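You operate a simulated robot arm through the tools that you are given. There is no shell and no other tool. Be economical: measure what you need, move in short steps, check, and stop when the job is done.

Carry out the task below with a simulated two-armed robot. There is one attempt and no reset: what you move stays moved.

JOB
Close the rear closet door. Take the lid off the jar labelled "starter" on the drawer table and lay it down there. Stack the black airlock from the drawer table on top of the blue airlock. Open the front closet door, take the tin on the drawer table and put it away on the tin shelf and shut the door again. Fetch the blue cup and stand it on the blue pad. Put the orange cup in the soak basin. Take the purple cup and leave it on the front corner of the small table. Take the paper towel and put it on the board. Do these in any order. Set down upright: tin, blue cup, orange cup, purple cup.
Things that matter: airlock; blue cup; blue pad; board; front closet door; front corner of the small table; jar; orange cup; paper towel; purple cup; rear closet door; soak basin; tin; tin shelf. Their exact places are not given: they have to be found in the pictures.

Only the result counts: the job must be done as asked and must still hold three seconds after the hand-in. Knocking over, shifting, dropping, spilling or breaking anything else fails it. A push-on lid holds only when it is set on centred and level and pressed home; a screw cap is set on level and turned clockwise until tight. Flat cloth is picked up by pressing the open fingertips on it (5 to 10 N) and closing them slowly along it; thin cloth reads only 2 to 8 mm in the jaws.

ROBOT AND FRAMES
Two 7-joint arms with two-finger parallel grippers on one trunk, on a base that drives. Base frame: it is fixed to the floor where the robot stands at the start and does not move with it; the origin is under the middle of the robot, x ahead of it, y to its left, z up. Units: mm, rad, N and s.
The left shoulder is at the start at [20, 170, 1228], the right one opposite. With the tool pointing down near the work surface each hand reaches from about 120 to 660 mm from the robot's upright axis, wherever it stands, measured 20 degrees to its own side. Places, roughly: airlock [-750, 3750, 1000]; blue cup [-2000, 3500, 1000]; blue pad (8x8x2 cm) [-2400, 8100, 900]; board (13x24x1 cm) [-2600, 8100, 900]; front closet door [100, 900, 1000]; front corner of the small table (15x20 cm) [-3220, 4460, 660]; jar [-750, 3750, 1000]; orange cup [-2250, 3500, 1000]; paper towel (10x7x3 cm) [-900, 4100, 900]; purple cup [-2250, 3500, 1000]; rear closet door [300, 400, 1000]; soak basin (37x20 cm) [-1960, 2480, 660]; tin [-750, 4000, 1000]; tin shelf (24x77 cm) [340, 1020, 940]. Payload 3.8 kg a hand.
The TCP of each hand is the grasp point between the finger pads, 30 mm short of the fingertips. In the tool frame z runs along the fingers and y along their closing line. Largest opening 110 mm; finger width 20, thickness 10; the body of the gripper, 48 by 112 mm, starts 55 mm behind the TCP.
Orientation is told as [roll, pitch, yaw] about the base's x, y, z axes, in that order, counted from this pose: with the fingers straight down and closing along the base's y, the tool's x points along the base's -x, its y along +y and its z along -z.

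CONTROLS
- The arms move only by the tool step_arm. It takes "left_rows", "right_rows" or both (then of equal length, played together; a hand with none holds still); each is a list of rows, each a list of 7 numbers: the turn, a rotation vector about the tool's x, y, z in degrees, then the shift along the tool's x, y, z in mm, then the gripper command, from -1 (shut) to 1 (fully open), values between in proportion. In form: [[wx, wy, wz, x, y, z, claw], ...]. A call has 1 to 10 rows; each row shifts and turns the commanded pose from where the row before left it, along the tool's axes as they then stand. Rows are played at 5 a second. More than 50 mm and 0.15 rad between two rows, or a gripper value outside its range, and nothing of the call is played. A pose out of reach is approached as far as the arm can. The call stops where the force on the tool passes 40 N (or 10 N more than at its start, if that is more) or the arm is blocked; 0.2 s more then pass. The fingers move at their own pace (about 72 mm/s each) and stop on an object; they squeeze with about 29 N. The grip force told is the motor's: it shows also when the fingers shut on nothing. Time passes only in rows, and 0.2 s behind the last, so rows that do not move let the fingers close. The reply holds the time, the measured pose of the TCP, the force on the tool along the base axes, the opening and the grip force, in the units named above and with some noise, with the torque about the TCP (base axes, N m) and any sound that the robot's microphone picked up, and new pictures: "pictures" is both (left out), scene, wrist or none (wrist: the cameras of the hands that moved).
- Cameras (640 x 400 px; columns grow to the right, rows downward): "scene" is now at [104.8, 34.3, 1386.8]; the picture's right is [0.37, -0.93, 0.00], its down [-0.48, -0.19, -0.86] and it looks along [0.79, 0.32, -0.52] (base axes); focal length 214 px, centre (320, 200). "left" rides on the left gripper at [72, -17, -103] in its tool frame; the picture's right is [0.23, 0.97, 0.00], its down [-0.76, 0.18, -0.62] and it looks along [-0.61, 0.14, 0.78] (tool axes); focal length 222 px, centre (320, 200). "right" rides on the right gripper at [73, 17, -103] in its tool frame; the picture's right is [-0.23, 0.97, 0.00], its down [-0.76, -0.18, -0.62] and it looks along [-0.61, -0.14, 0.78] (tool axes); focal length 222 px, centre (320, 200).
- slide_trunk(by): slides the trunk up (or, below 0, down) by that many mm; the arms and the scene camera ride with it, the base frame stays. It gives what a move gives, with no picture.
- roll_base(legs): drives the robot by 1 to 6 legs, each [ahead, turn to the left] in mm and rad, along the robot's own axes; the way and the turn of a leg run together, so that a leg with both is an arc; at most 1500 mm and 3.142 rad a leg. The arms and the cameras ride along, it lands a little off, and it stops where it bumps. It gives what a move gives, and a new picture of the scene camera.
- head_to(pan, tilt): turns the head with the scene camera to pan (to the left, within 1.396 rad either way) and tilt (down, from -0.506 to 1.204), counted from straight ahead of the robot. It gives what a move gives, and a new picture of the scene camera.
- point_at(camera, pixels): for up to 12 pixels [column, row] of the newest picture of that camera ("zoom" is the newest enlarged one), the place [x, y, z] in the base frame of the surface seen there, good to about 2 mm. It takes no simulated time.
- inspect(camera, box): a new picture of the part [left, top, right, bottom] of that camera's present view, enlarged. It takes no simulated time.
- hand_in(): hands the job in; it is judged then, once.

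Go step by step. Measure first, check grasps and placings, and put right what went wrong. The budget is 322 turns and 360 pictures, counting those below and the enlarged ones. Unless the task says otherwise, let go and move clear before handing in, and close with one line.

The tools are called after "Emit:" by a JSON object that holds its "fn" and its "kwargs". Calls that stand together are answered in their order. step_arm: Moves the arms, as the interface text tells. Its arguments: {"type":"object","properties":{"left_rows":{"type":"array","items":{"type":"array","items":{"type":"number"}}},"right_rows":{"type":"array","items":{"type":"array","items":{"type":"number"}}},"pictures":{"type":"string","enum":["both","scene","wrist","none"]}},"required":[]} The other tools are called the same way: slide_trunk (by) slides the trunk up or down; roll_base (legs) drives the base; head_to (pan, tilt) turns the head that bears the scene camera; point_at (camera, pixels) gives the place of the surface under pixels of a picture; inspect (camera, box) takes an enlarged picture of a part of a camera's view; hand_in () hands the job in.

At the start:

```text
time: 0.0
left_ee_pos: [277.8, 223.9, 999.5]
left_tcp_rot: [0.0, 0.001, -0.001]
left_ft_force: [-0.4, 0.6, 0.0]
left_torque: [0.02, 0.02, -0.02]
left_grip_width: 110.0
left_grip_force: 0.0
right_ee_pos: [356.1, -7.4, 1214.6]
right_tcp_rot: [0.0, -0.002, -0.002]
right_ft_force: [0.4, 0.1, 0.1]
right_torque: [0.02, -0.01, -0.02]
right_grip_width: 110.0
right_grip_force: 0.0
trunk travel left (down, up): [-325.0, 245.0]
robot x, y, heading: [1.4, -2.6, -0.002]
head pan, tilt: [0.384, 0.541]
```

scene: 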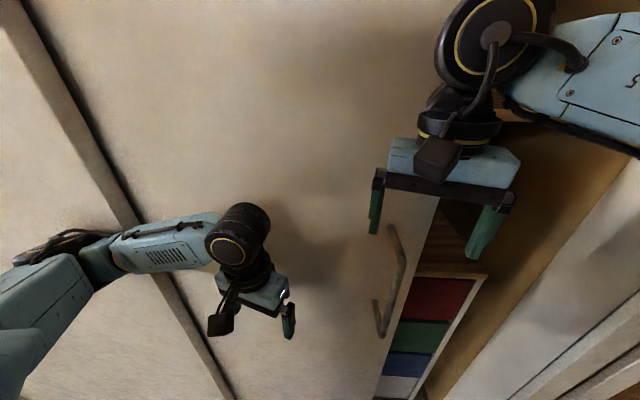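
right: 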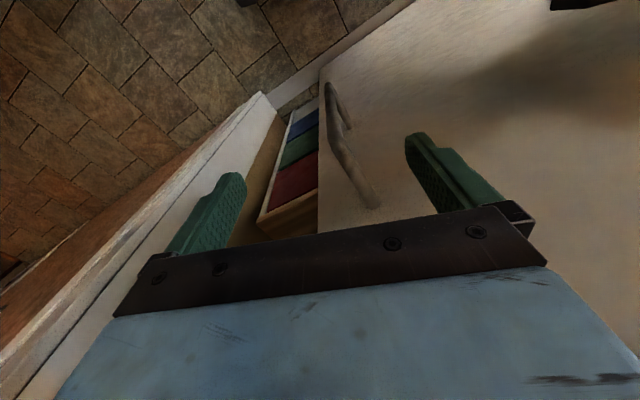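
left: 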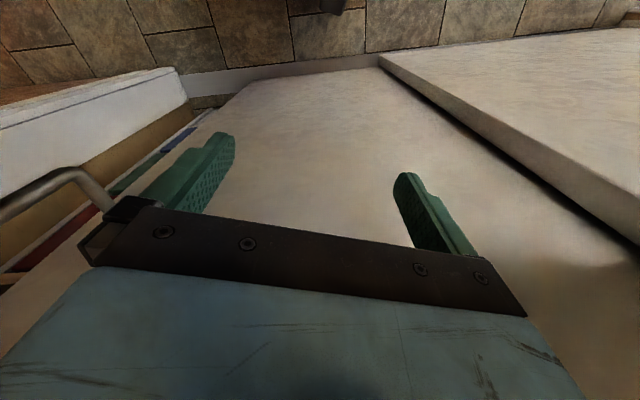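

The scene shows a large door panel with a bar handle at about (390,280), a gap to its right, and another panel on the left beyond (130,210). I'll measure these surfaces first.

Emit:
{"fn": "point_at", "kwargs": {"camera": "scene", "pixels": [[395, 235], [404, 265], [380, 325], [430, 230], [385, 370], [300, 100], [200, 60], [60, 100], [125, 200], [220, 385], [470, 280], [560, 200]]}}

Emit:
{"fn": "head_to", "kwargs": {"pan": 1.2, "tilt": 0.3}}

Emit:
{"fn": "head_to", "kwargs": {"pan": -0.3, "tilt": 0.5}}

```text
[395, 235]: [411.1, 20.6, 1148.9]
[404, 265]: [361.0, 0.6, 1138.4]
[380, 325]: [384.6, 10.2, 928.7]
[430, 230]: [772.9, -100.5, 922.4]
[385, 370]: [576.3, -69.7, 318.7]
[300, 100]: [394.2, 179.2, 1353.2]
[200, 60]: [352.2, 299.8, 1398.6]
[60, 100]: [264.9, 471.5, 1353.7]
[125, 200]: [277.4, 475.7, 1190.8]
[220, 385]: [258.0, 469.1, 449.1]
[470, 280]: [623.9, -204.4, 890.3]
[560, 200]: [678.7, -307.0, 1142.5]
```

```text
time: 1.1
left_ee_pos: [279.0, 224.5, 1000.9]
left_tcp_rot: [-0.002, -0.001, 0.001]
left_ft_force: [-0.4, 0.6, -0.1]
left_torque: [0.0, -0.02, 0.06]
left_grip_width: 110.2
left_grip_force: 0.1
right_ee_pos: [356.9, -8.5, 1215.6]
right_tcp_rot: [0.0, 0.0, -0.003]
right_ft_force: [-0.5, -0.3, 0.0]
right_torque: [-0.02, 0.01, -0.02]
right_grip_width: 110.1
right_grip_force: 0.0
trunk travel left (down, up): [-325.0, 245.0]
robot x, y, heading: [0.3, 1.2, -0.004]
head pan, tilt: [1.201, 0.3]
```

scene: 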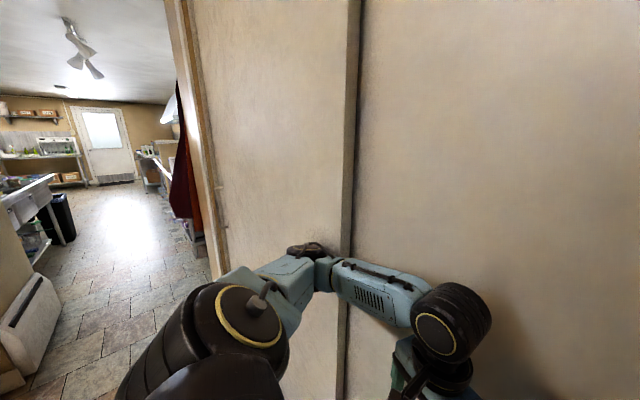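

```text
time: 2.7
left_ee_pos: [277.1, 224.2, 1000.7]
left_tcp_rot: [0.0, 0.001, 0.001]
left_ft_force: [0.1, -0.4, -0.3]
left_torque: [-0.01, 0.0, 0.03]
left_grip_width: 110.2
left_grip_force: 0.0
right_ee_pos: [356.3, -7.4, 1215.5]
right_tcp_rot: [0.002, 0.0, 0.002]
right_ft_force: [0.9, -0.7, 0.0]
right_torque: [-0.05, -0.02, -0.03]
right_grip_width: 109.9
right_grip_force: 0.0
trunk travel left (down, up): [-325.0, 245.0]
robot x, y, heading: [2.1, 3.4, -0.002]
head pan, tilt: [-0.3, 0.499]
```

scene: 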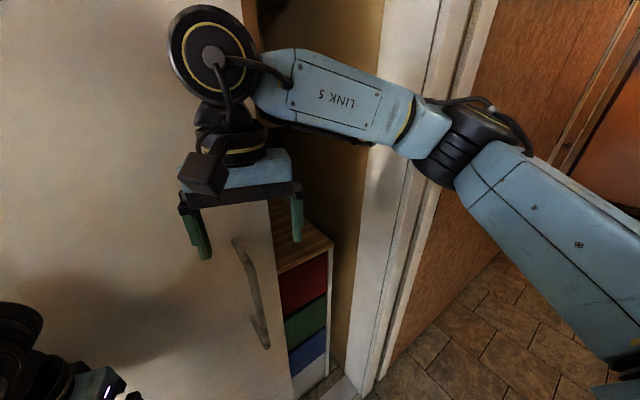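

Emit:
{"fn": "point_at", "kwargs": {"camera": "scene", "pixels": [[250, 275], [240, 242], [265, 340], [272, 270], [150, 200], [100, 100], [365, 300], [345, 370], [400, 230], [415, 80], [340, 230], [300, 265]]}}

Emit:
{"fn": "inspect", "kwargs": {"camera": "scene", "box": [200, 200, 420, 400]}}

```text
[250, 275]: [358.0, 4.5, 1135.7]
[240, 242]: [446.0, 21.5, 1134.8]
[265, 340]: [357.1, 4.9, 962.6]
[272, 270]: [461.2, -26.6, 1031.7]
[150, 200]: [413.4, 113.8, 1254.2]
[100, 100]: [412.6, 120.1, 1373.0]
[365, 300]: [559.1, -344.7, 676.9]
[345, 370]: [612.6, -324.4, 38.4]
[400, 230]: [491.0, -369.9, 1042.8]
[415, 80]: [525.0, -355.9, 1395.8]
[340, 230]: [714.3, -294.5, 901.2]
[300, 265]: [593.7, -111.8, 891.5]
```

```text
2.00 times, centred on (310, 300) of scene
```

zoom: 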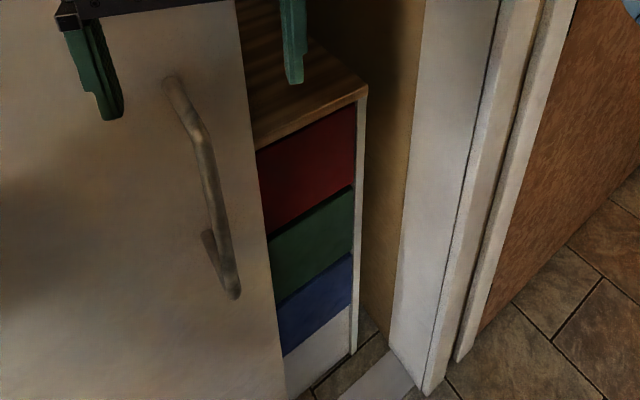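

The rear door's handle bar is vertical at about (358, 5), z 940–1150, and the right jamb is about 330 mm along the door direction (0.34,-0.94). The right hand sits above the handle, so I'll yaw 20°, lower it to straddle the bar and close.

Emit:
{"fn": "step_arm", "kwargs": {"right_rows": [[0, 0, -7, -2, 4, 0, 1], [0, 0, -7, -2, 4, 0, 1], [0, 0, -6, -2, 3, 0, 1], [0, 0, 0, 0, 0, 30, 1], [0, 0, 0, 0, 0, 30, 1], [0, 0, 0, 0, 0, 20, 1], [0, 0, 0, 0, 0, 0, 1]]}}

```text
time: 4.3
left_ee_pos: [278.1, 224.5, 1000.2]
left_tcp_rot: [0.0, 0.001, -0.001]
left_ft_force: [-0.7, 0.7, 0.4]
left_torque: [0.01, 0.02, 0.0]
left_grip_width: 109.8
left_grip_force: 0.1
right_ee_pos: [359.3, 2.3, 1136.9]
right_tcp_rot: [0.002, -0.001, 0.349]
right_ft_force: [0.6, 0.9, 0.0]
right_torque: [-0.04, -0.02, 0.03]
right_grip_width: 109.7
right_grip_force: 0.0
trunk travel left (down, up): [-325.0, 245.0]
robot x, y, heading: [-1.3, -0.6, -0.002]
head pan, tilt: [-0.3, 0.499]
```

scene: 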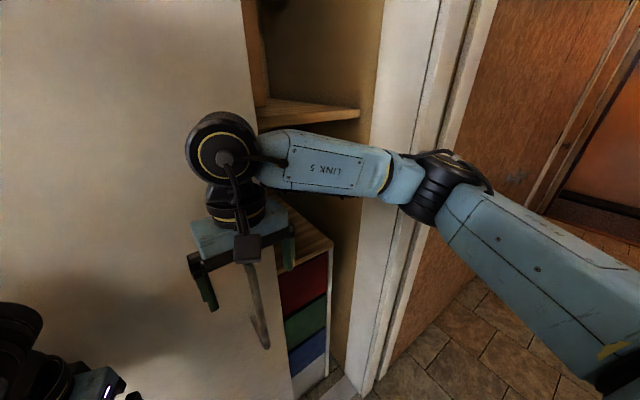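
right: 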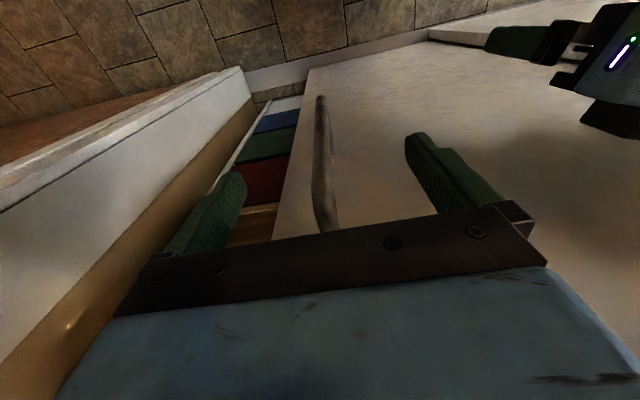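

The bar is between the fingers. I'll close on it, then slide along −tool y.

Emit:
{"fn": "step_arm", "kwargs": {"right_rows": [[0, 0, 0, 0, 0, 0, -1], [0, 0, 0, 0, 0, 0, -1], [0, 0, 0, 0, 0, 0, -1], [0, 0, 0, 0, 0, 0, -1], [0, 0, 0, 0, -15, 0, -1], [0, 0, 0, 0, -25, 0, -1], [0, 0, 0, 0, -25, 0, -1]]}}

```text
time: 5.9
left_ee_pos: [274.9, 221.8, 1000.6]
left_tcp_rot: [0.002, -0.003, 0.001]
left_ft_force: [0.7, 0.5, 0.3]
left_torque: [0.01, 0.01, 0.01]
left_grip_width: 109.9
left_grip_force: 0.1
right_ee_pos: [381.0, -61.2, 1138.3]
right_tcp_rot: [-0.003, 0.002, 0.347]
right_ft_force: [-21.4, -9.9, 14.8]
right_torque: [0.33, 0.66, -0.13]
right_grip_width: 13.7
right_grip_force: 45.2
trunk travel left (down, up): [-325.0, 245.0]
robot x, y, heading: [1.4, -1.3, -0.001]
head pan, tilt: [-0.3, 0.499]
```

scene: 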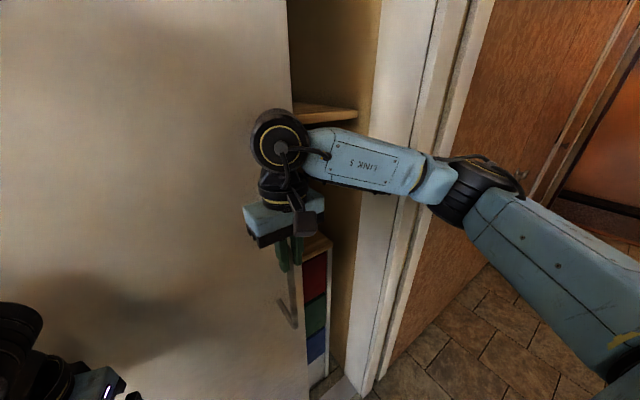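
right: 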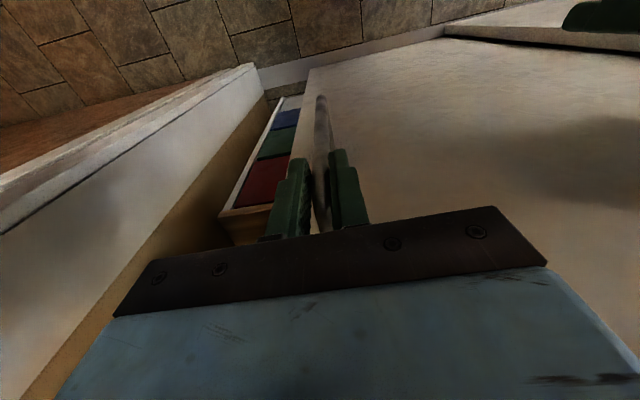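

The door slides, but there is a sideways force of about 23 N outward, so I'll bias the path outward slightly and keep going.

Emit:
{"fn": "step_arm", "kwargs": {"right_rows": [[0, 0, 0, 3, 0, 0, -1], [0, 0, 0, 2, -30, 0, -1], [0, 0, 0, 1, -30, 0, -1], [0, 0, 0, 1, -30, 0, -1]], "pictures": "none"}}

```text
time: 6.9
left_ee_pos: [278.7, 223.6, 999.9]
left_tcp_rot: [0.001, 0.0, 0.001]
left_ft_force: [0.0, 0.7, -0.2]
left_torque: [-0.03, 0.01, 0.01]
left_grip_width: 110.0
left_grip_force: 0.1
right_ee_pos: [410.2, -147.9, 1137.7]
right_tcp_rot: [-0.001, -0.002, 0.344]
right_ft_force: [11.7, 2.4, 6.3]
right_torque: [0.25, 0.54, -0.19]
right_grip_width: 13.7
right_grip_force: 44.8
trunk travel left (down, up): [-325.0, 245.0]
robot x, y, heading: [1.2, 0.8, -0.001]
head pan, tilt: [-0.3, 0.499]
```

Sideways force has now reversed and is small; continuing straight along the track.

Emit:
{"fn": "step_arm", "kwargs": {"right_rows": [[0, 0, 0, -2, -30, 0, -1], [0, 0, 0, 0, -30, 0, -1], [0, 0, 0, 0, -30, 0, -1], [0, 0, 0, 0, -30, 0, -1]]}}

```text
time: 7.9
left_ee_pos: [275.7, 219.8, 1000.9]
left_tcp_rot: [0.003, -0.003, -0.001]
left_ft_force: [0.4, -0.6, 0.1]
left_torque: [0.05, -0.02, 0.02]
left_grip_width: 110.1
left_grip_force: 0.1
right_ee_pos: [450.0, -263.9, 1139.1]
right_tcp_rot: [-0.001, 0.001, 0.342]
right_ft_force: [-20.0, -14.5, 13.0]
right_torque: [0.12, 1.15, -0.11]
right_grip_width: 14.1
right_grip_force: 45.0
trunk travel left (down, up): [-325.0, 245.0]
robot x, y, heading: [-2.0, 0.1, -0.006]
head pan, tilt: [-0.3, 0.499]
```

scene: 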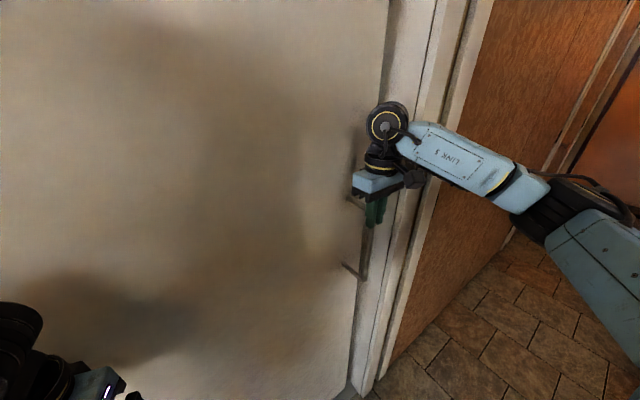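
right: 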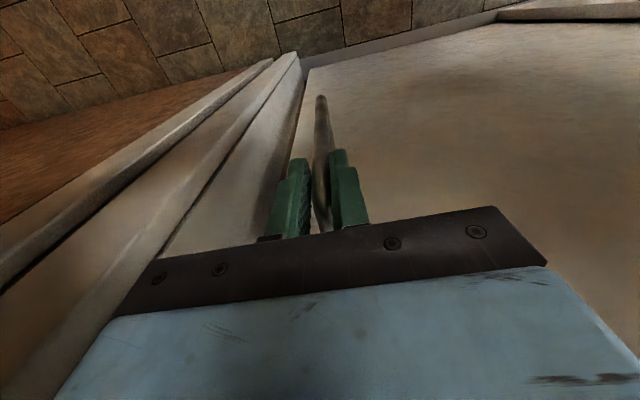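

Emit:
{"fn": "step_arm", "kwargs": {"right_rows": [[0, 0, 0, 4, -15, 0, -1], [0, 0, 0, 0, -15, 0, -1], [0, 0, 0, 0, -15, 0, -1], [0, 0, 0, 0, -15, 0, -1]]}}

```text
time: 8.9
left_ee_pos: [275.2, 224.9, 1000.3]
left_tcp_rot: [-0.002, -0.002, 0.002]
left_ft_force: [0.0, 0.5, -0.6]
left_torque: [0.02, -0.04, -0.02]
left_grip_width: 110.2
left_grip_force: 0.1
right_ee_pos: [462.7, -301.0, 1137.1]
right_tcp_rot: [0.013, 0.004, 0.371]
right_ft_force: [-16.3, 11.4, 10.7]
right_torque: [-0.55, 0.61, 0.15]
right_grip_width: 14.1
right_grip_force: 45.1
trunk travel left (down, up): [-325.0, 245.0]
robot x, y, heading: [-0.8, -1.5, 0.005]
head pan, tilt: [-0.3, 0.499]
stopped in row 4 (right hand): the force on the tool passed its limit at 46 N (the readings are from after the stop); the commanded pose is now the measured one
```

scene: 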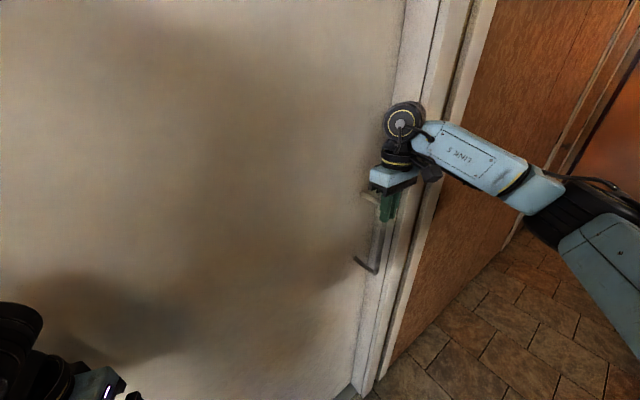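
right: 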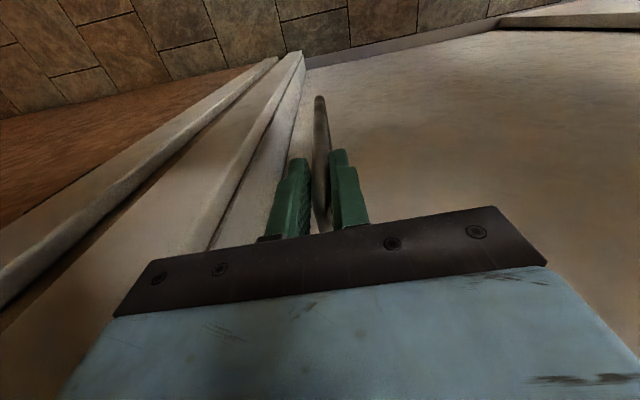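

Emit:
{"fn": "inspect", "kwargs": {"camera": "scene", "box": [320, 100, 480, 400]}}

Emit:
{"fn": "inspect", "kwargs": {"camera": "right", "box": [180, 20, 400, 260]}}

```text
1.33 times, centred on (400, 250) of scene
```

zoom: 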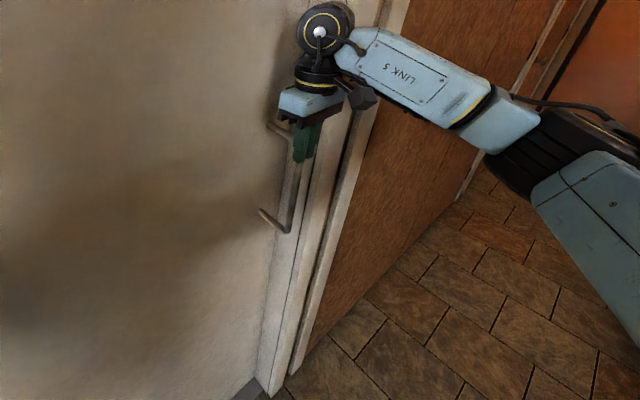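

```text
1.67 times, centred on (290, 140) of right
```

zoom: 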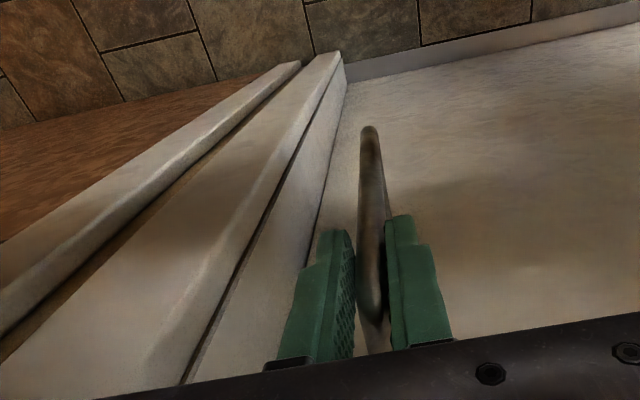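

Emit:
{"fn": "step_arm", "kwargs": {"right_rows": [[0, 0, 0, 0, 0, 0, -0.2], [0, 0, 0, 0, 0, 0, -0.2], [0, 0, 0, 0, 0, -40, -0.2], [0, 0, 0, 0, 0, -50, -0.2], [0, 0, 0, 20, 20, -40, -0.2]]}}

```text
time: 10.2
left_ee_pos: [278.0, 224.3, 1000.4]
left_tcp_rot: [0.001, 0.0, 0.001]
left_ft_force: [-0.6, 0.2, 0.4]
left_torque: [-0.01, -0.01, 0.03]
left_grip_width: 109.9
left_grip_force: 0.1
right_ee_pos: [440.2, -294.1, 1265.3]
right_tcp_rot: [0.009, 0.003, 0.365]
right_ft_force: [-0.1, 0.2, -0.6]
right_torque: [0.02, -0.02, 0.0]
right_grip_width: 44.2
right_grip_force: 0.1
trunk travel left (down, up): [-325.0, 245.0]
robot x, y, heading: [-0.9, 1.9, -0.003]
head pan, tilt: [-0.3, 0.499]
```

scene: 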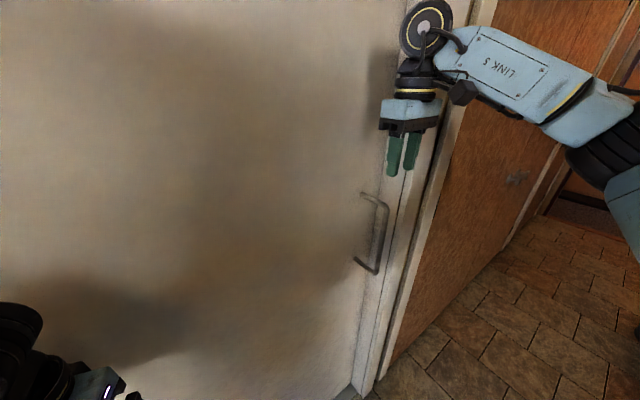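
right: 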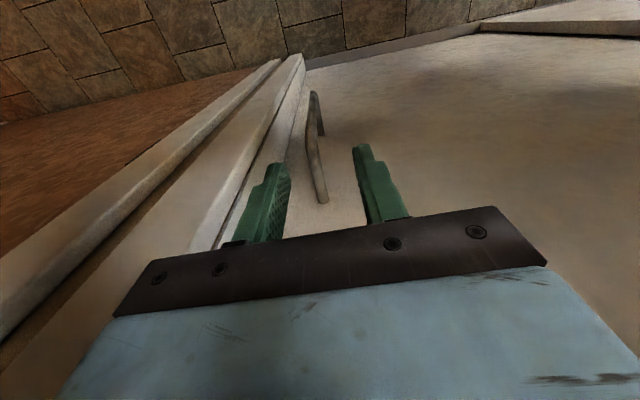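

Emit:
{"fn": "inspect", "kwargs": {"camera": "scene", "box": [330, 180, 410, 300]}}

Emit:
{"fn": "inspect", "kwargs": {"camera": "scene", "box": [330, 300, 430, 400]}}

```text
3.33 times, centred on (370, 240) of scene
```

zoom: 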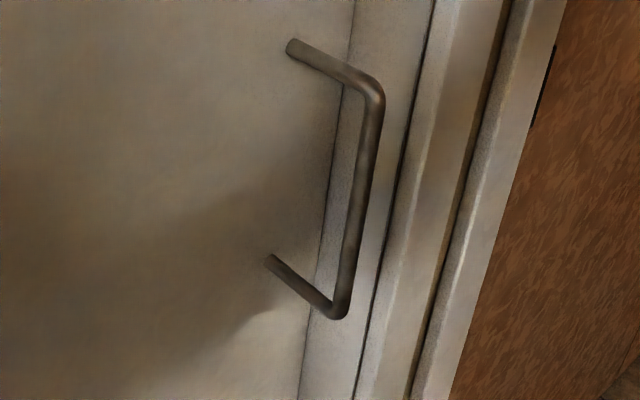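

```text
4.00 times, centred on (380, 350) of scene
```

zoom: 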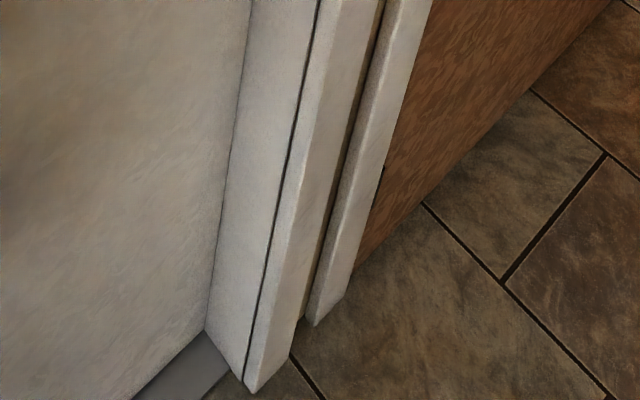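

The rear door is flush with the jamb, so it's closed. Next I'll look at the front door and its handle.

Emit:
{"fn": "head_to", "kwargs": {"pan": 1.1, "tilt": 0.5}}

Emit:
{"fn": "inspect", "kwargs": {"camera": "scene", "box": [120, 0, 380, 200]}}

```text
time: 11.7
left_ee_pos: [278.4, 224.7, 1000.5]
left_tcp_rot: [0.001, -0.001, 0.0]
left_ft_force: [-0.3, 0.4, -0.8]
left_torque: [0.01, -0.02, -0.03]
left_grip_width: 109.9
left_grip_force: 0.0
right_ee_pos: [440.5, -294.2, 1262.3]
right_tcp_rot: [0.012, 0.004, 0.364]
right_ft_force: [0.2, -0.5, -0.1]
right_torque: [0.01, -0.01, 0.0]
right_grip_width: 44.1
right_grip_force: 0.1
trunk travel left (down, up): [-325.0, 245.0]
robot x, y, heading: [3.3, -2.0, -0.001]
head pan, tilt: [1.1, 0.499]
```

scene: 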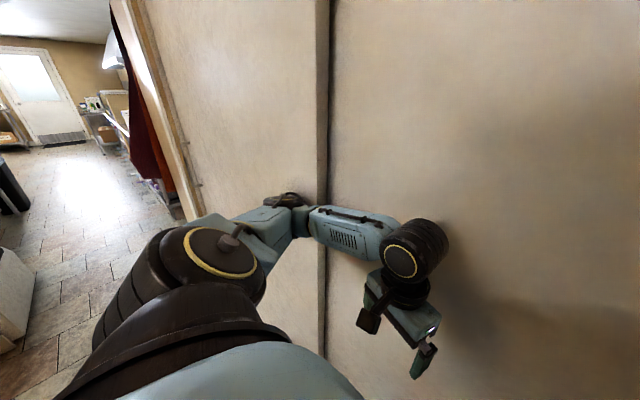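

```text
2.00 times, centred on (250, 100) of scene
```

zoom: 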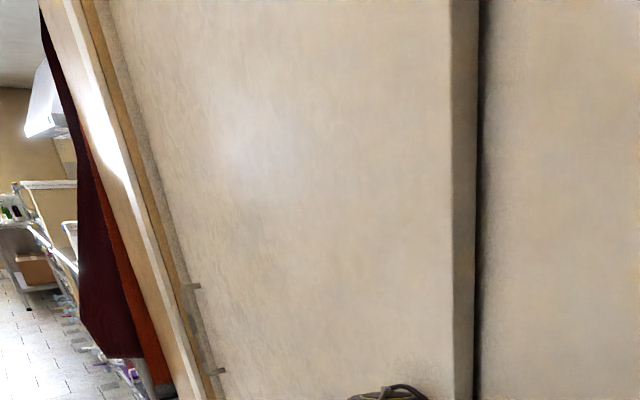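

Emit:
{"fn": "point_at", "kwargs": {"camera": "zoom", "pixels": [[192, 287], [217, 371], [205, 325], [230, 300], [300, 200], [430, 200], [180, 250], [150, 130], [462, 150], [470, 150]]}}

Emit:
{"fn": "point_at", "kwargs": {"camera": "scene", "pixels": [[60, 300], [20, 200], [160, 215], [110, 200]]}}

```text
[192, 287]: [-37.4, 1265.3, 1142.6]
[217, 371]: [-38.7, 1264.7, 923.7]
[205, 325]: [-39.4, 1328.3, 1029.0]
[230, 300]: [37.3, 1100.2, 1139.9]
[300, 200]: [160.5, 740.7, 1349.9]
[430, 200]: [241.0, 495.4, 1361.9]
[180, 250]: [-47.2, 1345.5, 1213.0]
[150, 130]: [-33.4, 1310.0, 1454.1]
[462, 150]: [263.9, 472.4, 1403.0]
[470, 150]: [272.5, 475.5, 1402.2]
```

```text
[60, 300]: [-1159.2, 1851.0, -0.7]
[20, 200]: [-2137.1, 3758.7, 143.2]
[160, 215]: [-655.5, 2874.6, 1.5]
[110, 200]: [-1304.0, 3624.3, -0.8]
```

Both doors and the front handle (about (-37,1265), z 920–1140) are measured. Before driving I'll look to the right and left for free floor.

Emit:
{"fn": "head_to", "kwargs": {"pan": -1.39, "tilt": 0.45}}

Emit:
{"fn": "head_to", "kwargs": {"pan": 1.39, "tilt": 0.45}}

Emit:
{"fn": "point_at", "kwargs": {"camera": "scene", "pixels": [[60, 330], [130, 260], [200, 200], [260, 180], [20, 250]]}}

```text
time: 13.9
left_ee_pos: [277.4, 223.8, 1000.8]
left_tcp_rot: [0.001, 0.0, 0.001]
left_ft_force: [-0.5, 0.0, 0.0]
left_torque: [-0.01, 0.0, 0.0]
left_grip_width: 110.2
left_grip_force: 0.1
right_ee_pos: [440.3, -293.7, 1263.3]
right_tcp_rot: [0.009, 0.003, 0.364]
right_ft_force: [0.2, 0.1, 0.5]
right_torque: [0.02, 0.0, -0.01]
right_grip_width: 43.7
right_grip_force: 0.0
trunk travel left (down, up): [-325.0, 245.0]
robot x, y, heading: [0.2, 2.8, 0.003]
head pan, tilt: [-1.389, 0.45]
```

scene: 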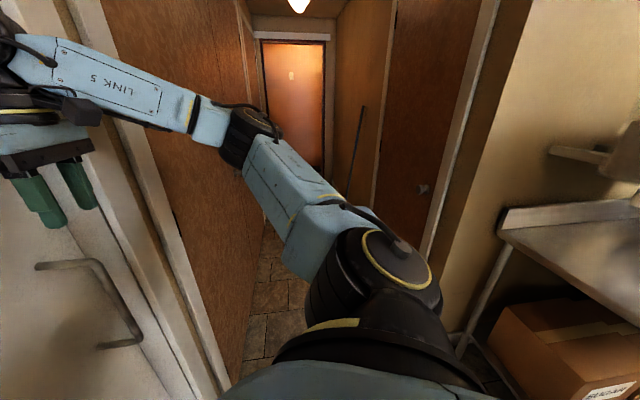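

```text
time: 16.4
left_ee_pos: [278.0, 224.8, 999.3]
left_tcp_rot: [0.001, 0.001, -0.001]
left_ft_force: [-0.2, 0.4, -0.5]
left_torque: [-0.01, -0.01, 0.0]
left_grip_width: 110.1
left_grip_force: 0.2
right_ee_pos: [439.6, -294.4, 1263.3]
right_tcp_rot: [0.008, 0.004, 0.366]
right_ft_force: [-0.3, 0.4, 1.1]
right_torque: [0.01, 0.0, -0.01]
right_grip_width: 44.2
right_grip_force: 0.0
trunk travel left (down, up): [-325.0, 245.0]
robot x, y, heading: [-0.2, 1.2, 0.004]
head pan, tilt: [1.389, 0.45]
```

scene: 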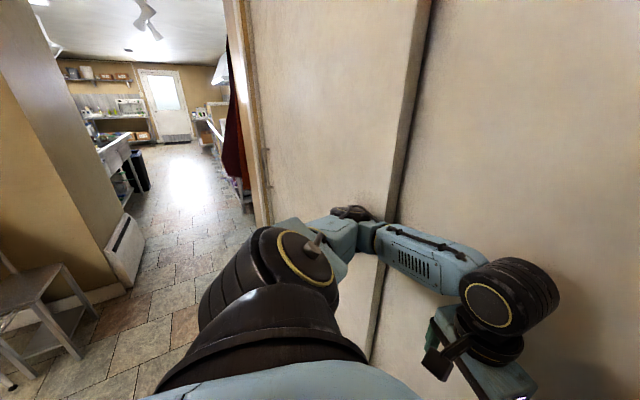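

```text
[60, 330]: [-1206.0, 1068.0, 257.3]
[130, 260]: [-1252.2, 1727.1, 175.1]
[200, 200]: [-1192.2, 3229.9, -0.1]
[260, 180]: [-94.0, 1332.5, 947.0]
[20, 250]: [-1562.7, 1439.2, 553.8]
```

Emit:
{"fn": "step_arm", "kwargs": {"right_rows": [[0, 0, 0, 40, 20, 0, 0], [0, 0, 0, 40, 20, 0, 0], [0, 0, 0, 40, 20, 0, 0], [0, 0, 0, 40, 20, 0, 0], [0, 0, 0, 0, 20, 0, 0]], "pictures": "none"}}

Emit:
{"fn": "head_to", "kwargs": {"pan": -1.39, "tilt": 0.6}}

Emit:
{"fn": "point_at", "kwargs": {"camera": "scene", "pixels": [[515, 200], [550, 330], [470, 320], [600, 200], [620, 270], [440, 200]]}}

```text
time: 17.6
left_ee_pos: [278.0, 223.8, 1000.1]
left_tcp_rot: [0.002, 0.001, 0.0]
left_ft_force: [0.0, 0.2, -0.8]
left_torque: [0.0, -0.02, 0.01]
left_grip_width: 110.1
left_grip_force: 0.1
right_ee_pos: [253.7, -256.9, 1265.1]
right_tcp_rot: [0.009, 0.002, 0.364]
right_ft_force: [0.6, -0.1, 0.0]
right_torque: [-0.04, -0.04, -0.03]
right_grip_width: 55.0
right_grip_force: 0.0
trunk travel left (down, up): [-325.0, 245.0]
robot x, y, heading: [-1.6, -0.6, 0.006]
head pan, tilt: [1.389, 0.45]
```

```text
time: 20.0
left_ee_pos: [277.5, 223.5, 1000.2]
left_tcp_rot: [0.001, 0.002, 0.0]
left_ft_force: [0.8, -0.2, 0.5]
left_torque: [0.0, 0.03, 0.02]
left_grip_width: 110.3
left_grip_force: 0.0
right_ee_pos: [254.4, -256.6, 1266.5]
right_tcp_rot: [0.01, 0.004, 0.366]
right_ft_force: [-0.2, 0.5, -0.3]
right_torque: [0.01, -0.02, 0.01]
right_grip_width: 54.9
right_grip_force: 0.0
trunk travel left (down, up): [-325.0, 245.0]
robot x, y, heading: [-0.1, 2.0, -0.0]
head pan, tilt: [-1.389, 0.6]
```

scene: 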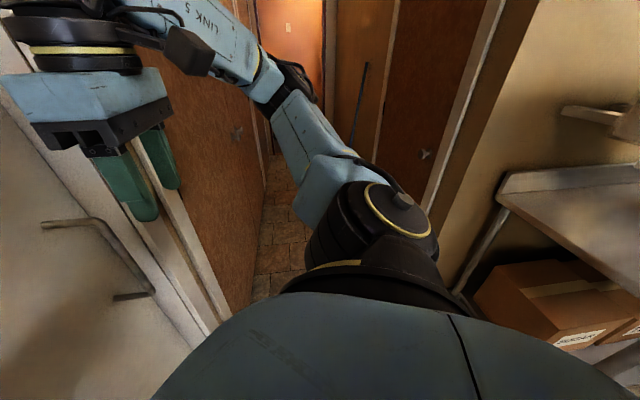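

```text
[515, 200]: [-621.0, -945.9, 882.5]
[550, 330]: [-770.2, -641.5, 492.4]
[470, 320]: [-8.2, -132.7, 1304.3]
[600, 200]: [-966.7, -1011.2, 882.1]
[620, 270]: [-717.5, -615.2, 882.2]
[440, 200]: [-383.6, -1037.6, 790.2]
```

The hallway is about 1.27 m wide with the table edge 890 mm behind me, so there is room. I'll back 200, turn left, drive along the closet and turn to face the front door.

Emit:
{"fn": "head_to", "kwargs": {"pan": 0.2, "tilt": 0.5}}

Emit:
{"fn": "roll_base", "kwargs": {"legs": [[-200, 0], [0, 1.834], [872, 0], [0, -1.507]]}}

```text
time: 21.7
left_ee_pos: [278.5, 223.5, 1000.9]
left_tcp_rot: [0.0, -0.001, -0.001]
left_ft_force: [0.6, -0.2, 0.0]
left_torque: [-0.01, 0.02, -0.04]
left_grip_width: 109.9
left_grip_force: 0.0
right_ee_pos: [254.6, -257.2, 1266.1]
right_tcp_rot: [0.01, 0.004, 0.365]
right_ft_force: [0.2, -0.3, -0.5]
right_torque: [0.01, 0.02, 0.02]
right_grip_width: 55.1
right_grip_force: 0.1
trunk travel left (down, up): [-325.0, 245.0]
robot x, y, heading: [-4.1, -0.8, 0.001]
head pan, tilt: [0.201, 0.499]
```

scene: 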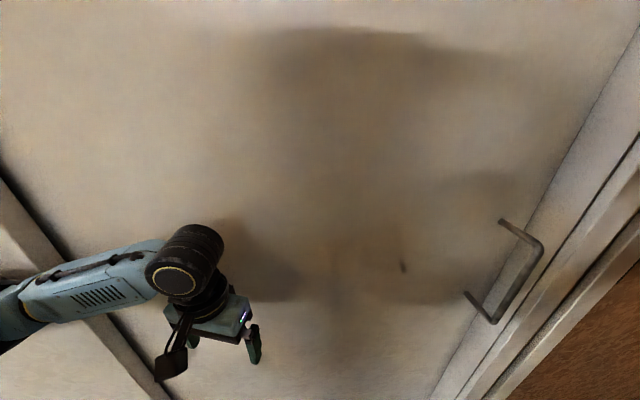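

```text
time: 32.0
left_ee_pos: [-754.1, 1040.0, 997.5]
left_tcp_rot: [-0.028, -0.011, 1.858]
left_ft_force: [0.4, 0.3, 0.8]
left_torque: [0.03, 0.01, 0.0]
left_grip_width: 109.9
left_grip_force: 0.0
right_ee_pos: [-293.1, 1150.4, 1279.4]
right_tcp_rot: [-0.029, -0.007, 2.226]
right_ft_force: [-0.7, -0.5, -0.6]
right_torque: [-0.01, 0.0, -0.01]
right_grip_width: 55.0
right_grip_force: 0.0
trunk travel left (down, up): [-325.0, 245.0]
robot x, y, heading: [-447.0, 855.5, 1.849]
head pan, tilt: [0.201, 0.499]
stopped in leg 3: the robot was blocked; the commanded pose is now the measured one
```

scene: 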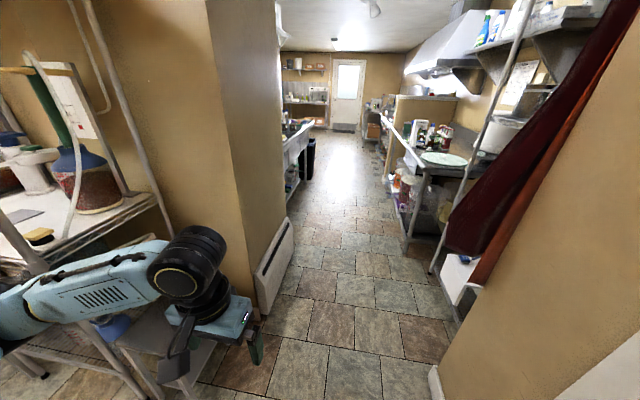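

The base stopped blocked right about at the goal; I need to see what it touched on the left.

Emit:
{"fn": "head_to", "kwargs": {"pan": 1.1, "tilt": 0.75}}

Emit:
{"fn": "head_to", "kwargs": {"pan": -1.1, "tilt": 0.75}}

```text
time: 33.2
left_ee_pos: [-753.8, 1039.5, 996.0]
left_tcp_rot: [-0.03, -0.016, 1.859]
left_ft_force: [-0.2, -0.3, -0.1]
left_torque: [-0.01, -0.01, 0.01]
left_grip_width: 109.9
left_grip_force: 0.2
right_ee_pos: [-293.7, 1147.0, 1279.4]
right_tcp_rot: [-0.027, -0.007, 2.224]
right_ft_force: [-0.4, 0.6, 1.3]
right_torque: [0.01, -0.02, 0.0]
right_grip_width: 54.8
right_grip_force: 0.0
trunk travel left (down, up): [-325.0, 245.0]
robot x, y, heading: [-446.6, 852.8, 1.852]
head pan, tilt: [1.1, 0.75]
```

scene: 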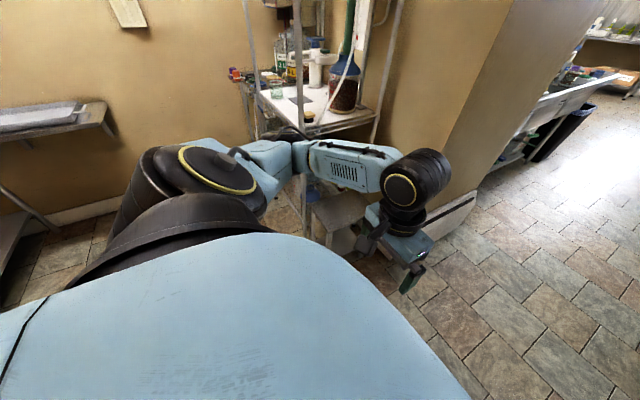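

```text
time: 35.3
left_ee_pos: [-754.6, 1040.0, 997.3]
left_tcp_rot: [-0.029, -0.014, 1.859]
left_ft_force: [0.2, 0.8, 0.6]
left_torque: [-0.01, 0.0, -0.04]
left_grip_width: 109.9
left_grip_force: 0.0
right_ee_pos: [-294.7, 1149.8, 1278.6]
right_tcp_rot: [-0.027, -0.004, 2.225]
right_ft_force: [-0.1, -0.3, -0.4]
right_torque: [0.0, -0.01, -0.01]
right_grip_width: 55.0
right_grip_force: 0.1
trunk travel left (down, up): [-325.0, 245.0]
robot x, y, heading: [-441.6, 857.1, 1.854]
head pan, tilt: [-1.1, 0.75]
```

scene: 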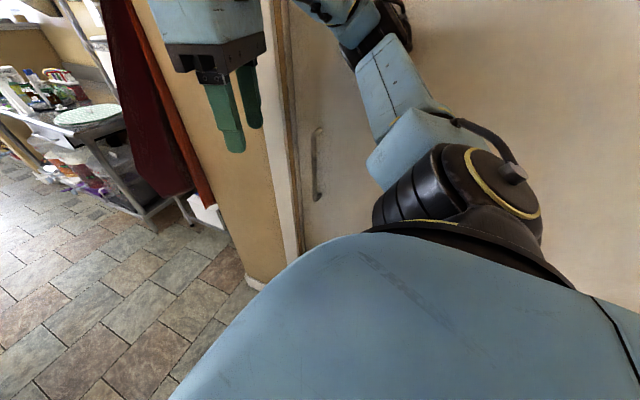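

The left elbow touched the rack post on the left (300,140). I'll back off 150 mm, then turn to face the closet.

Emit:
{"fn": "roll_base", "kwargs": {"legs": [[-170, 0], [0, -1.2]]}}

Emit:
{"fn": "head_to", "kwargs": {"pan": 0.4, "tilt": 0.5}}

```text
time: 37.7
left_ee_pos: [-666.5, 935.7, 995.1]
left_tcp_rot: [-0.031, -0.007, 1.671]
left_ft_force: [0.2, -0.4, -0.3]
left_torque: [0.01, 0.0, -0.03]
left_grip_width: 110.1
left_grip_force: 0.1
right_ee_pos: [-199.6, 962.2, 1273.3]
right_tcp_rot: [-0.017, 0.025, 2.051]
right_ft_force: [0.7, -0.3, 0.1]
right_torque: [0.02, -0.02, -0.02]
right_grip_width: 55.0
right_grip_force: 0.1
trunk travel left (down, up): [-325.0, 245.0]
robot x, y, heading: [-403.0, 686.4, 1.677]
head pan, tilt: [-1.1, 0.75]
stopped in leg 2: the robot was blocked; the commanded pose is now the measured one
```

scene: 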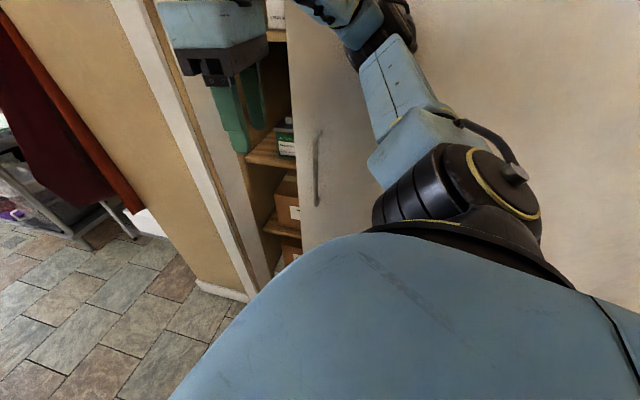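

```text
time: 39.3
left_ee_pos: [-667.7, 936.5, 994.8]
left_tcp_rot: [-0.03, -0.007, 1.671]
left_ft_force: [0.5, 0.4, 0.4]
left_torque: [0.02, 0.03, 0.01]
left_grip_width: 110.0
left_grip_force: 0.0
right_ee_pos: [-199.8, 960.3, 1272.7]
right_tcp_rot: [-0.023, 0.023, 2.047]
right_ft_force: [-0.1, -0.4, -0.6]
right_torque: [-0.02, 0.02, 0.0]
right_grip_width: 54.8
right_grip_force: 0.1
trunk travel left (down, up): [-325.0, 245.0]
robot x, y, heading: [-404.6, 688.7, 1.673]
head pan, tilt: [0.4, 0.499]
```

scene: 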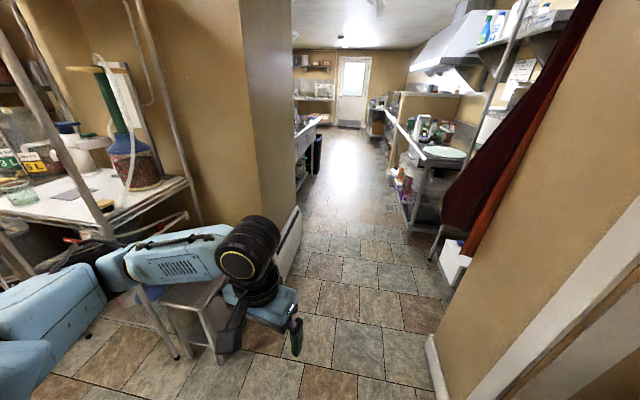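

The front door has been dragged partly open (shelves now show at (270,150) in the base-move picture) by my right elbow. I'll turn back to the hallway direction to free the elbow, then look at the opening.

Emit:
{"fn": "roll_base", "kwargs": {"legs": [[0, 0.22]]}}

Emit:
{"fn": "head_to", "kwargs": {"pan": -1.2, "tilt": 0.5}}

Emit:
{"fn": "point_at", "kwargs": {"camera": "scene", "pixels": [[290, 100], [262, 200], [275, 150], [250, 100], [300, 250], [315, 180]]}}

```text
time: 40.5
left_ee_pos: [-704.7, 881.4, 995.4]
left_tcp_rot: [-0.015, -0.001, 1.892]
left_ft_force: [0.7, -0.5, 0.3]
left_torque: [0.01, -0.01, 0.0]
left_grip_width: 109.9
left_grip_force: 0.0
right_ee_pos: [-251.6, 1009.6, 1268.8]
right_tcp_rot: [-0.005, 0.023, 2.27]
right_ft_force: [-0.4, -0.4, -0.2]
right_torque: [0.01, -0.01, -0.02]
right_grip_width: 55.2
right_grip_force: 0.1
trunk travel left (down, up): [-325.0, 245.0]
robot x, y, heading: [-402.1, 687.9, 1.894]
head pan, tilt: [0.4, 0.499]
```

scene: 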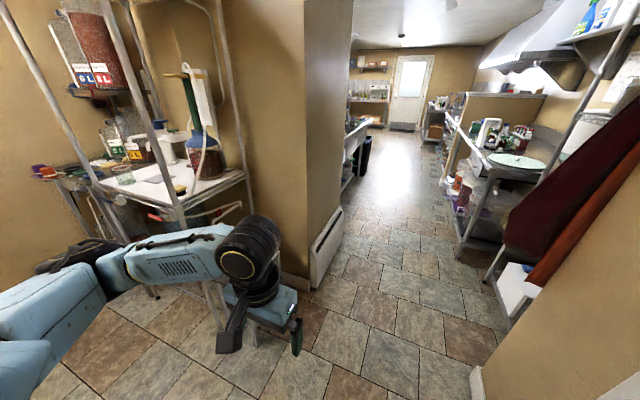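

```text
time: 42.2
left_ee_pos: [-704.6, 881.8, 996.1]
left_tcp_rot: [-0.015, -0.002, 1.894]
left_ft_force: [-0.2, 0.6, -0.1]
left_torque: [0.01, 0.01, 0.03]
left_grip_width: 110.1
left_grip_force: 0.0
right_ee_pos: [-250.9, 1010.1, 1267.4]
right_tcp_rot: [-0.006, 0.025, 2.273]
right_ft_force: [0.0, 0.3, 0.0]
right_torque: [0.01, 0.0, 0.03]
right_grip_width: 55.0
right_grip_force: 0.1
trunk travel left (down, up): [-325.0, 245.0]
robot x, y, heading: [-401.1, 691.2, 1.896]
head pan, tilt: [-1.201, 0.499]
```

scene: 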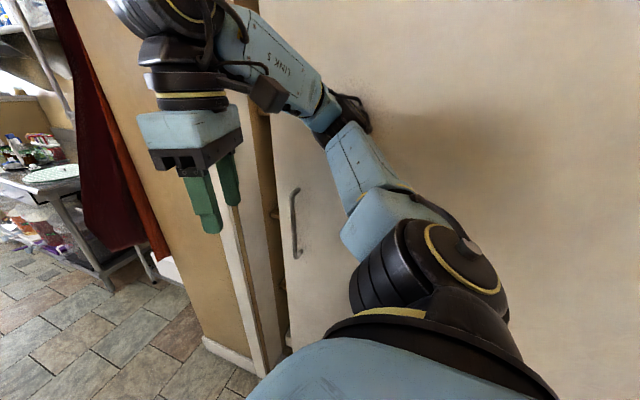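

```text
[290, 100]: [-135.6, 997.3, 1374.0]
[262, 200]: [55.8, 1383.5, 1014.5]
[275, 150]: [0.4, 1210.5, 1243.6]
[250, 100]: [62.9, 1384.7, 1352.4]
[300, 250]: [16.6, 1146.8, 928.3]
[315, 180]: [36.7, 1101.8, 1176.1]
```

Emit:
{"fn": "inspect", "kwargs": {"camera": "scene", "box": [230, 150, 350, 290]}}

Emit:
{"fn": "point_at", "kwargs": {"camera": "scene", "pixels": [[292, 200], [292, 215], [293, 230], [294, 245], [298, 192], [340, 105], [360, 120]]}}

```text
2.86 times, centred on (290, 220) of scene
```

zoom: 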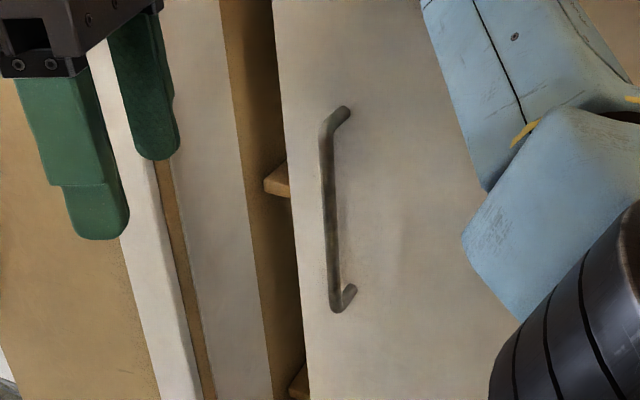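

```text
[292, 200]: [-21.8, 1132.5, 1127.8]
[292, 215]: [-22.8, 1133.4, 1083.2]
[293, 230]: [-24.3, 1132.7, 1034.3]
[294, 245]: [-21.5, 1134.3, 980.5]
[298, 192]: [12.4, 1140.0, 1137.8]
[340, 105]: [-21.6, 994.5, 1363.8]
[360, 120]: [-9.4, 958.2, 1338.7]
```

The bar is at (-22,1133), about 46 mm off the door. I'll use the open right hand's inner finger as a hook on the +d side of the bar: align yaw, descend to z≈1100, then approach the door.

Emit:
{"fn": "step_arm", "kwargs": {"right_rows": [[0, 0, 7.1, 0, 0, 0, 1], [0, 0, 7.1, 0, 0, 0, 1], [0, 0, 7.1, -17, 0, 40, 1], [0, 0, 0, -20, 0, 42, 1], [0, 0, 0, -20, 0, 42, 1], [0, 0, 0, -20, 0, 42, 1], [0, 0, 0, 0, -30, 0, 1], [0, 0, 0, 0, -30, 0, 1]]}}

```text
time: 44.2
left_ee_pos: [-717.3, 878.3, 996.1]
left_tcp_rot: [-0.025, 0.0, 1.892]
left_ft_force: [0.6, -0.6, -0.7]
left_torque: [0.01, 0.0, -0.03]
left_grip_width: 110.0
left_grip_force: 0.0
right_ee_pos: [-247.3, 1094.1, 1099.3]
right_tcp_rot: [0.004, 0.034, 1.948]
right_ft_force: [-0.5, -0.4, 0.0]
right_torque: [0.03, -0.01, 0.02]
right_grip_width: 109.8
right_grip_force: 0.1
trunk travel left (down, up): [-325.0, 245.0]
robot x, y, heading: [-416.4, 686.9, 1.897]
head pan, tilt: [-1.201, 0.499]
stopped in row 8 (right hand): the arm was blocked; the commanded pose is now the measured one
```

scene: 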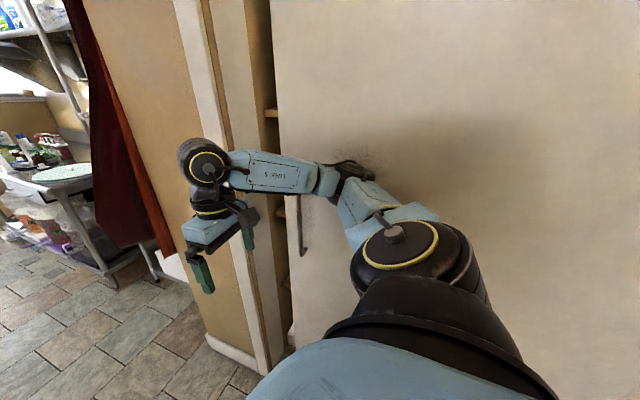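
right: 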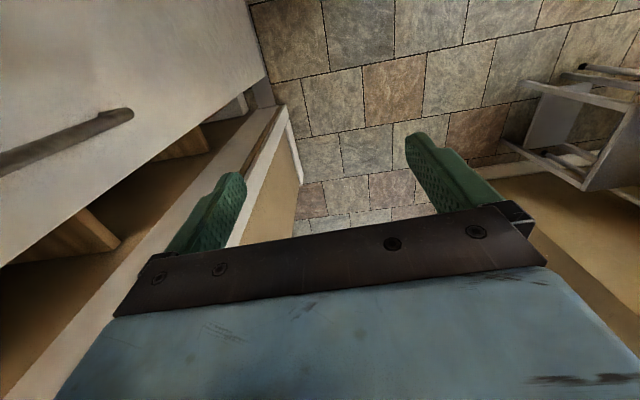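

The right elbow is wedged against the door, so I need to face the door instead. I'll pull the right hand back, reverse to the wider part, shift left, and turn to face the handle.

Emit:
{"fn": "step_arm", "kwargs": {"right_rows": [[0, 0, 0, 20, 20, -40, 1], [0, 0, 0, 25, 10, -40, 0], [0, 0, 0, 25, 10, -40, 0], [0, 0, 0, 0, 0, -40, 0]], "pictures": "none"}}

Emit:
{"fn": "roll_base", "kwargs": {"legs": [[-460, 0], [0, 0.25], [300, 0], [0, -1.35]]}}

```text
time: 45.2
left_ee_pos: [-707.6, 881.9, 996.2]
left_tcp_rot: [-0.016, 0.002, 1.891]
left_ft_force: [0.2, 0.3, 0.5]
left_torque: [-0.02, 0.02, -0.03]
left_grip_width: 109.9
left_grip_force: 0.1
right_ee_pos: [-246.2, 1025.5, 1258.9]
right_tcp_rot: [0.004, 0.037, 1.93]
right_ft_force: [0.7, 0.1, 0.0]
right_torque: [-0.02, 0.01, 0.03]
right_grip_width: 55.0
right_grip_force: 0.0
trunk travel left (down, up): [-325.0, 245.0]
robot x, y, heading: [-411.3, 686.9, 1.895]
head pan, tilt: [-1.201, 0.499]
```

```text
time: 53.8
left_ee_pos: [-391.8, 859.6, 999.3]
left_tcp_rot: [0.0, 0.0, 0.804]
left_ft_force: [-0.2, -0.8, -0.6]
left_torque: [0.04, -0.04, 0.01]
left_grip_width: 110.0
left_grip_force: 0.1
right_ee_pos: [-48.9, 514.8, 1256.7]
right_tcp_rot: [0.021, 0.028, 0.846]
right_ft_force: [0.4, 0.3, 0.0]
right_torque: [0.03, -0.03, 0.0]
right_grip_width: 55.1
right_grip_force: 0.0
trunk travel left (down, up): [-325.0, 245.0]
robot x, y, heading: [-434.3, 515.1, 0.804]
head pan, tilt: [-1.201, 0.499]
```

scene: 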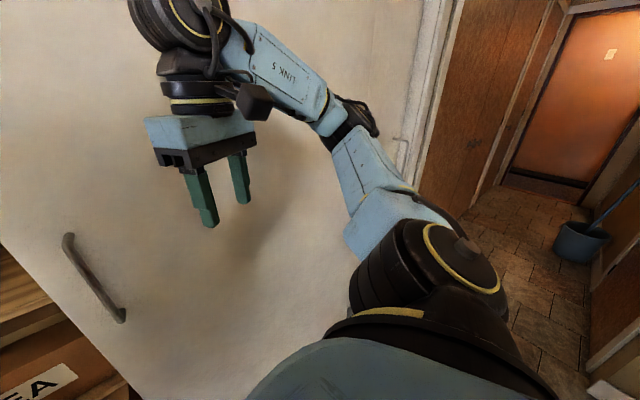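

The turn worked, and the elbow dragged the door further open. Now I'll look straight at the closet.

Emit:
{"fn": "head_to", "kwargs": {"pan": 0.0, "tilt": 0.45}}

Emit:
{"fn": "head_to", "kwargs": {"pan": -0.9, "tilt": 0.45}}

```text
time: 55.2
left_ee_pos: [-392.1, 861.2, 1000.1]
left_tcp_rot: [-0.001, 0.0, 0.802]
left_ft_force: [0.3, -0.3, 0.1]
left_torque: [0.03, 0.0, -0.02]
left_grip_width: 109.8
left_grip_force: 0.1
right_ee_pos: [-48.9, 514.7, 1257.9]
right_tcp_rot: [0.02, 0.028, 0.845]
right_ft_force: [0.3, -0.5, -1.0]
right_torque: [0.0, 0.0, -0.02]
right_grip_width: 55.0
right_grip_force: 0.1
trunk travel left (down, up): [-325.0, 245.0]
robot x, y, heading: [-436.6, 511.9, 0.804]
head pan, tilt: [0.0, 0.45]
```

scene: 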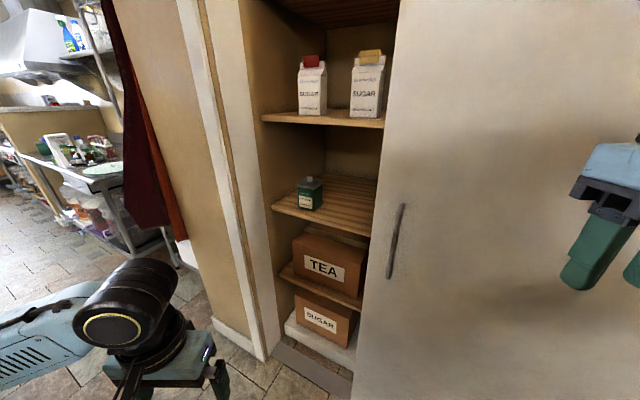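

```text
time: 56.4
left_ee_pos: [-391.5, 859.5, 999.6]
left_tcp_rot: [-0.001, 0.002, 0.803]
left_ft_force: [1.4, -0.6, -0.2]
left_torque: [0.01, 0.02, -0.02]
left_grip_width: 109.9
left_grip_force: 0.1
right_ee_pos: [-48.7, 514.5, 1257.6]
right_tcp_rot: [0.02, 0.029, 0.844]
right_ft_force: [0.9, 0.1, 0.0]
right_torque: [0.02, 0.0, 0.0]
right_grip_width: 54.8
right_grip_force: 0.0
trunk travel left (down, up): [-325.0, 245.0]
robot x, y, heading: [-436.8, 513.4, 0.807]
head pan, tilt: [-0.901, 0.45]
```

scene: 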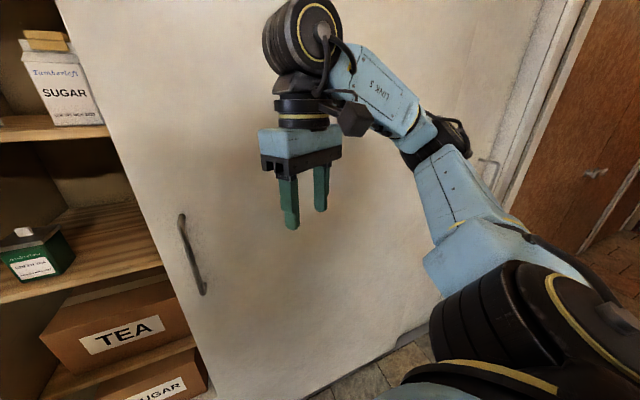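

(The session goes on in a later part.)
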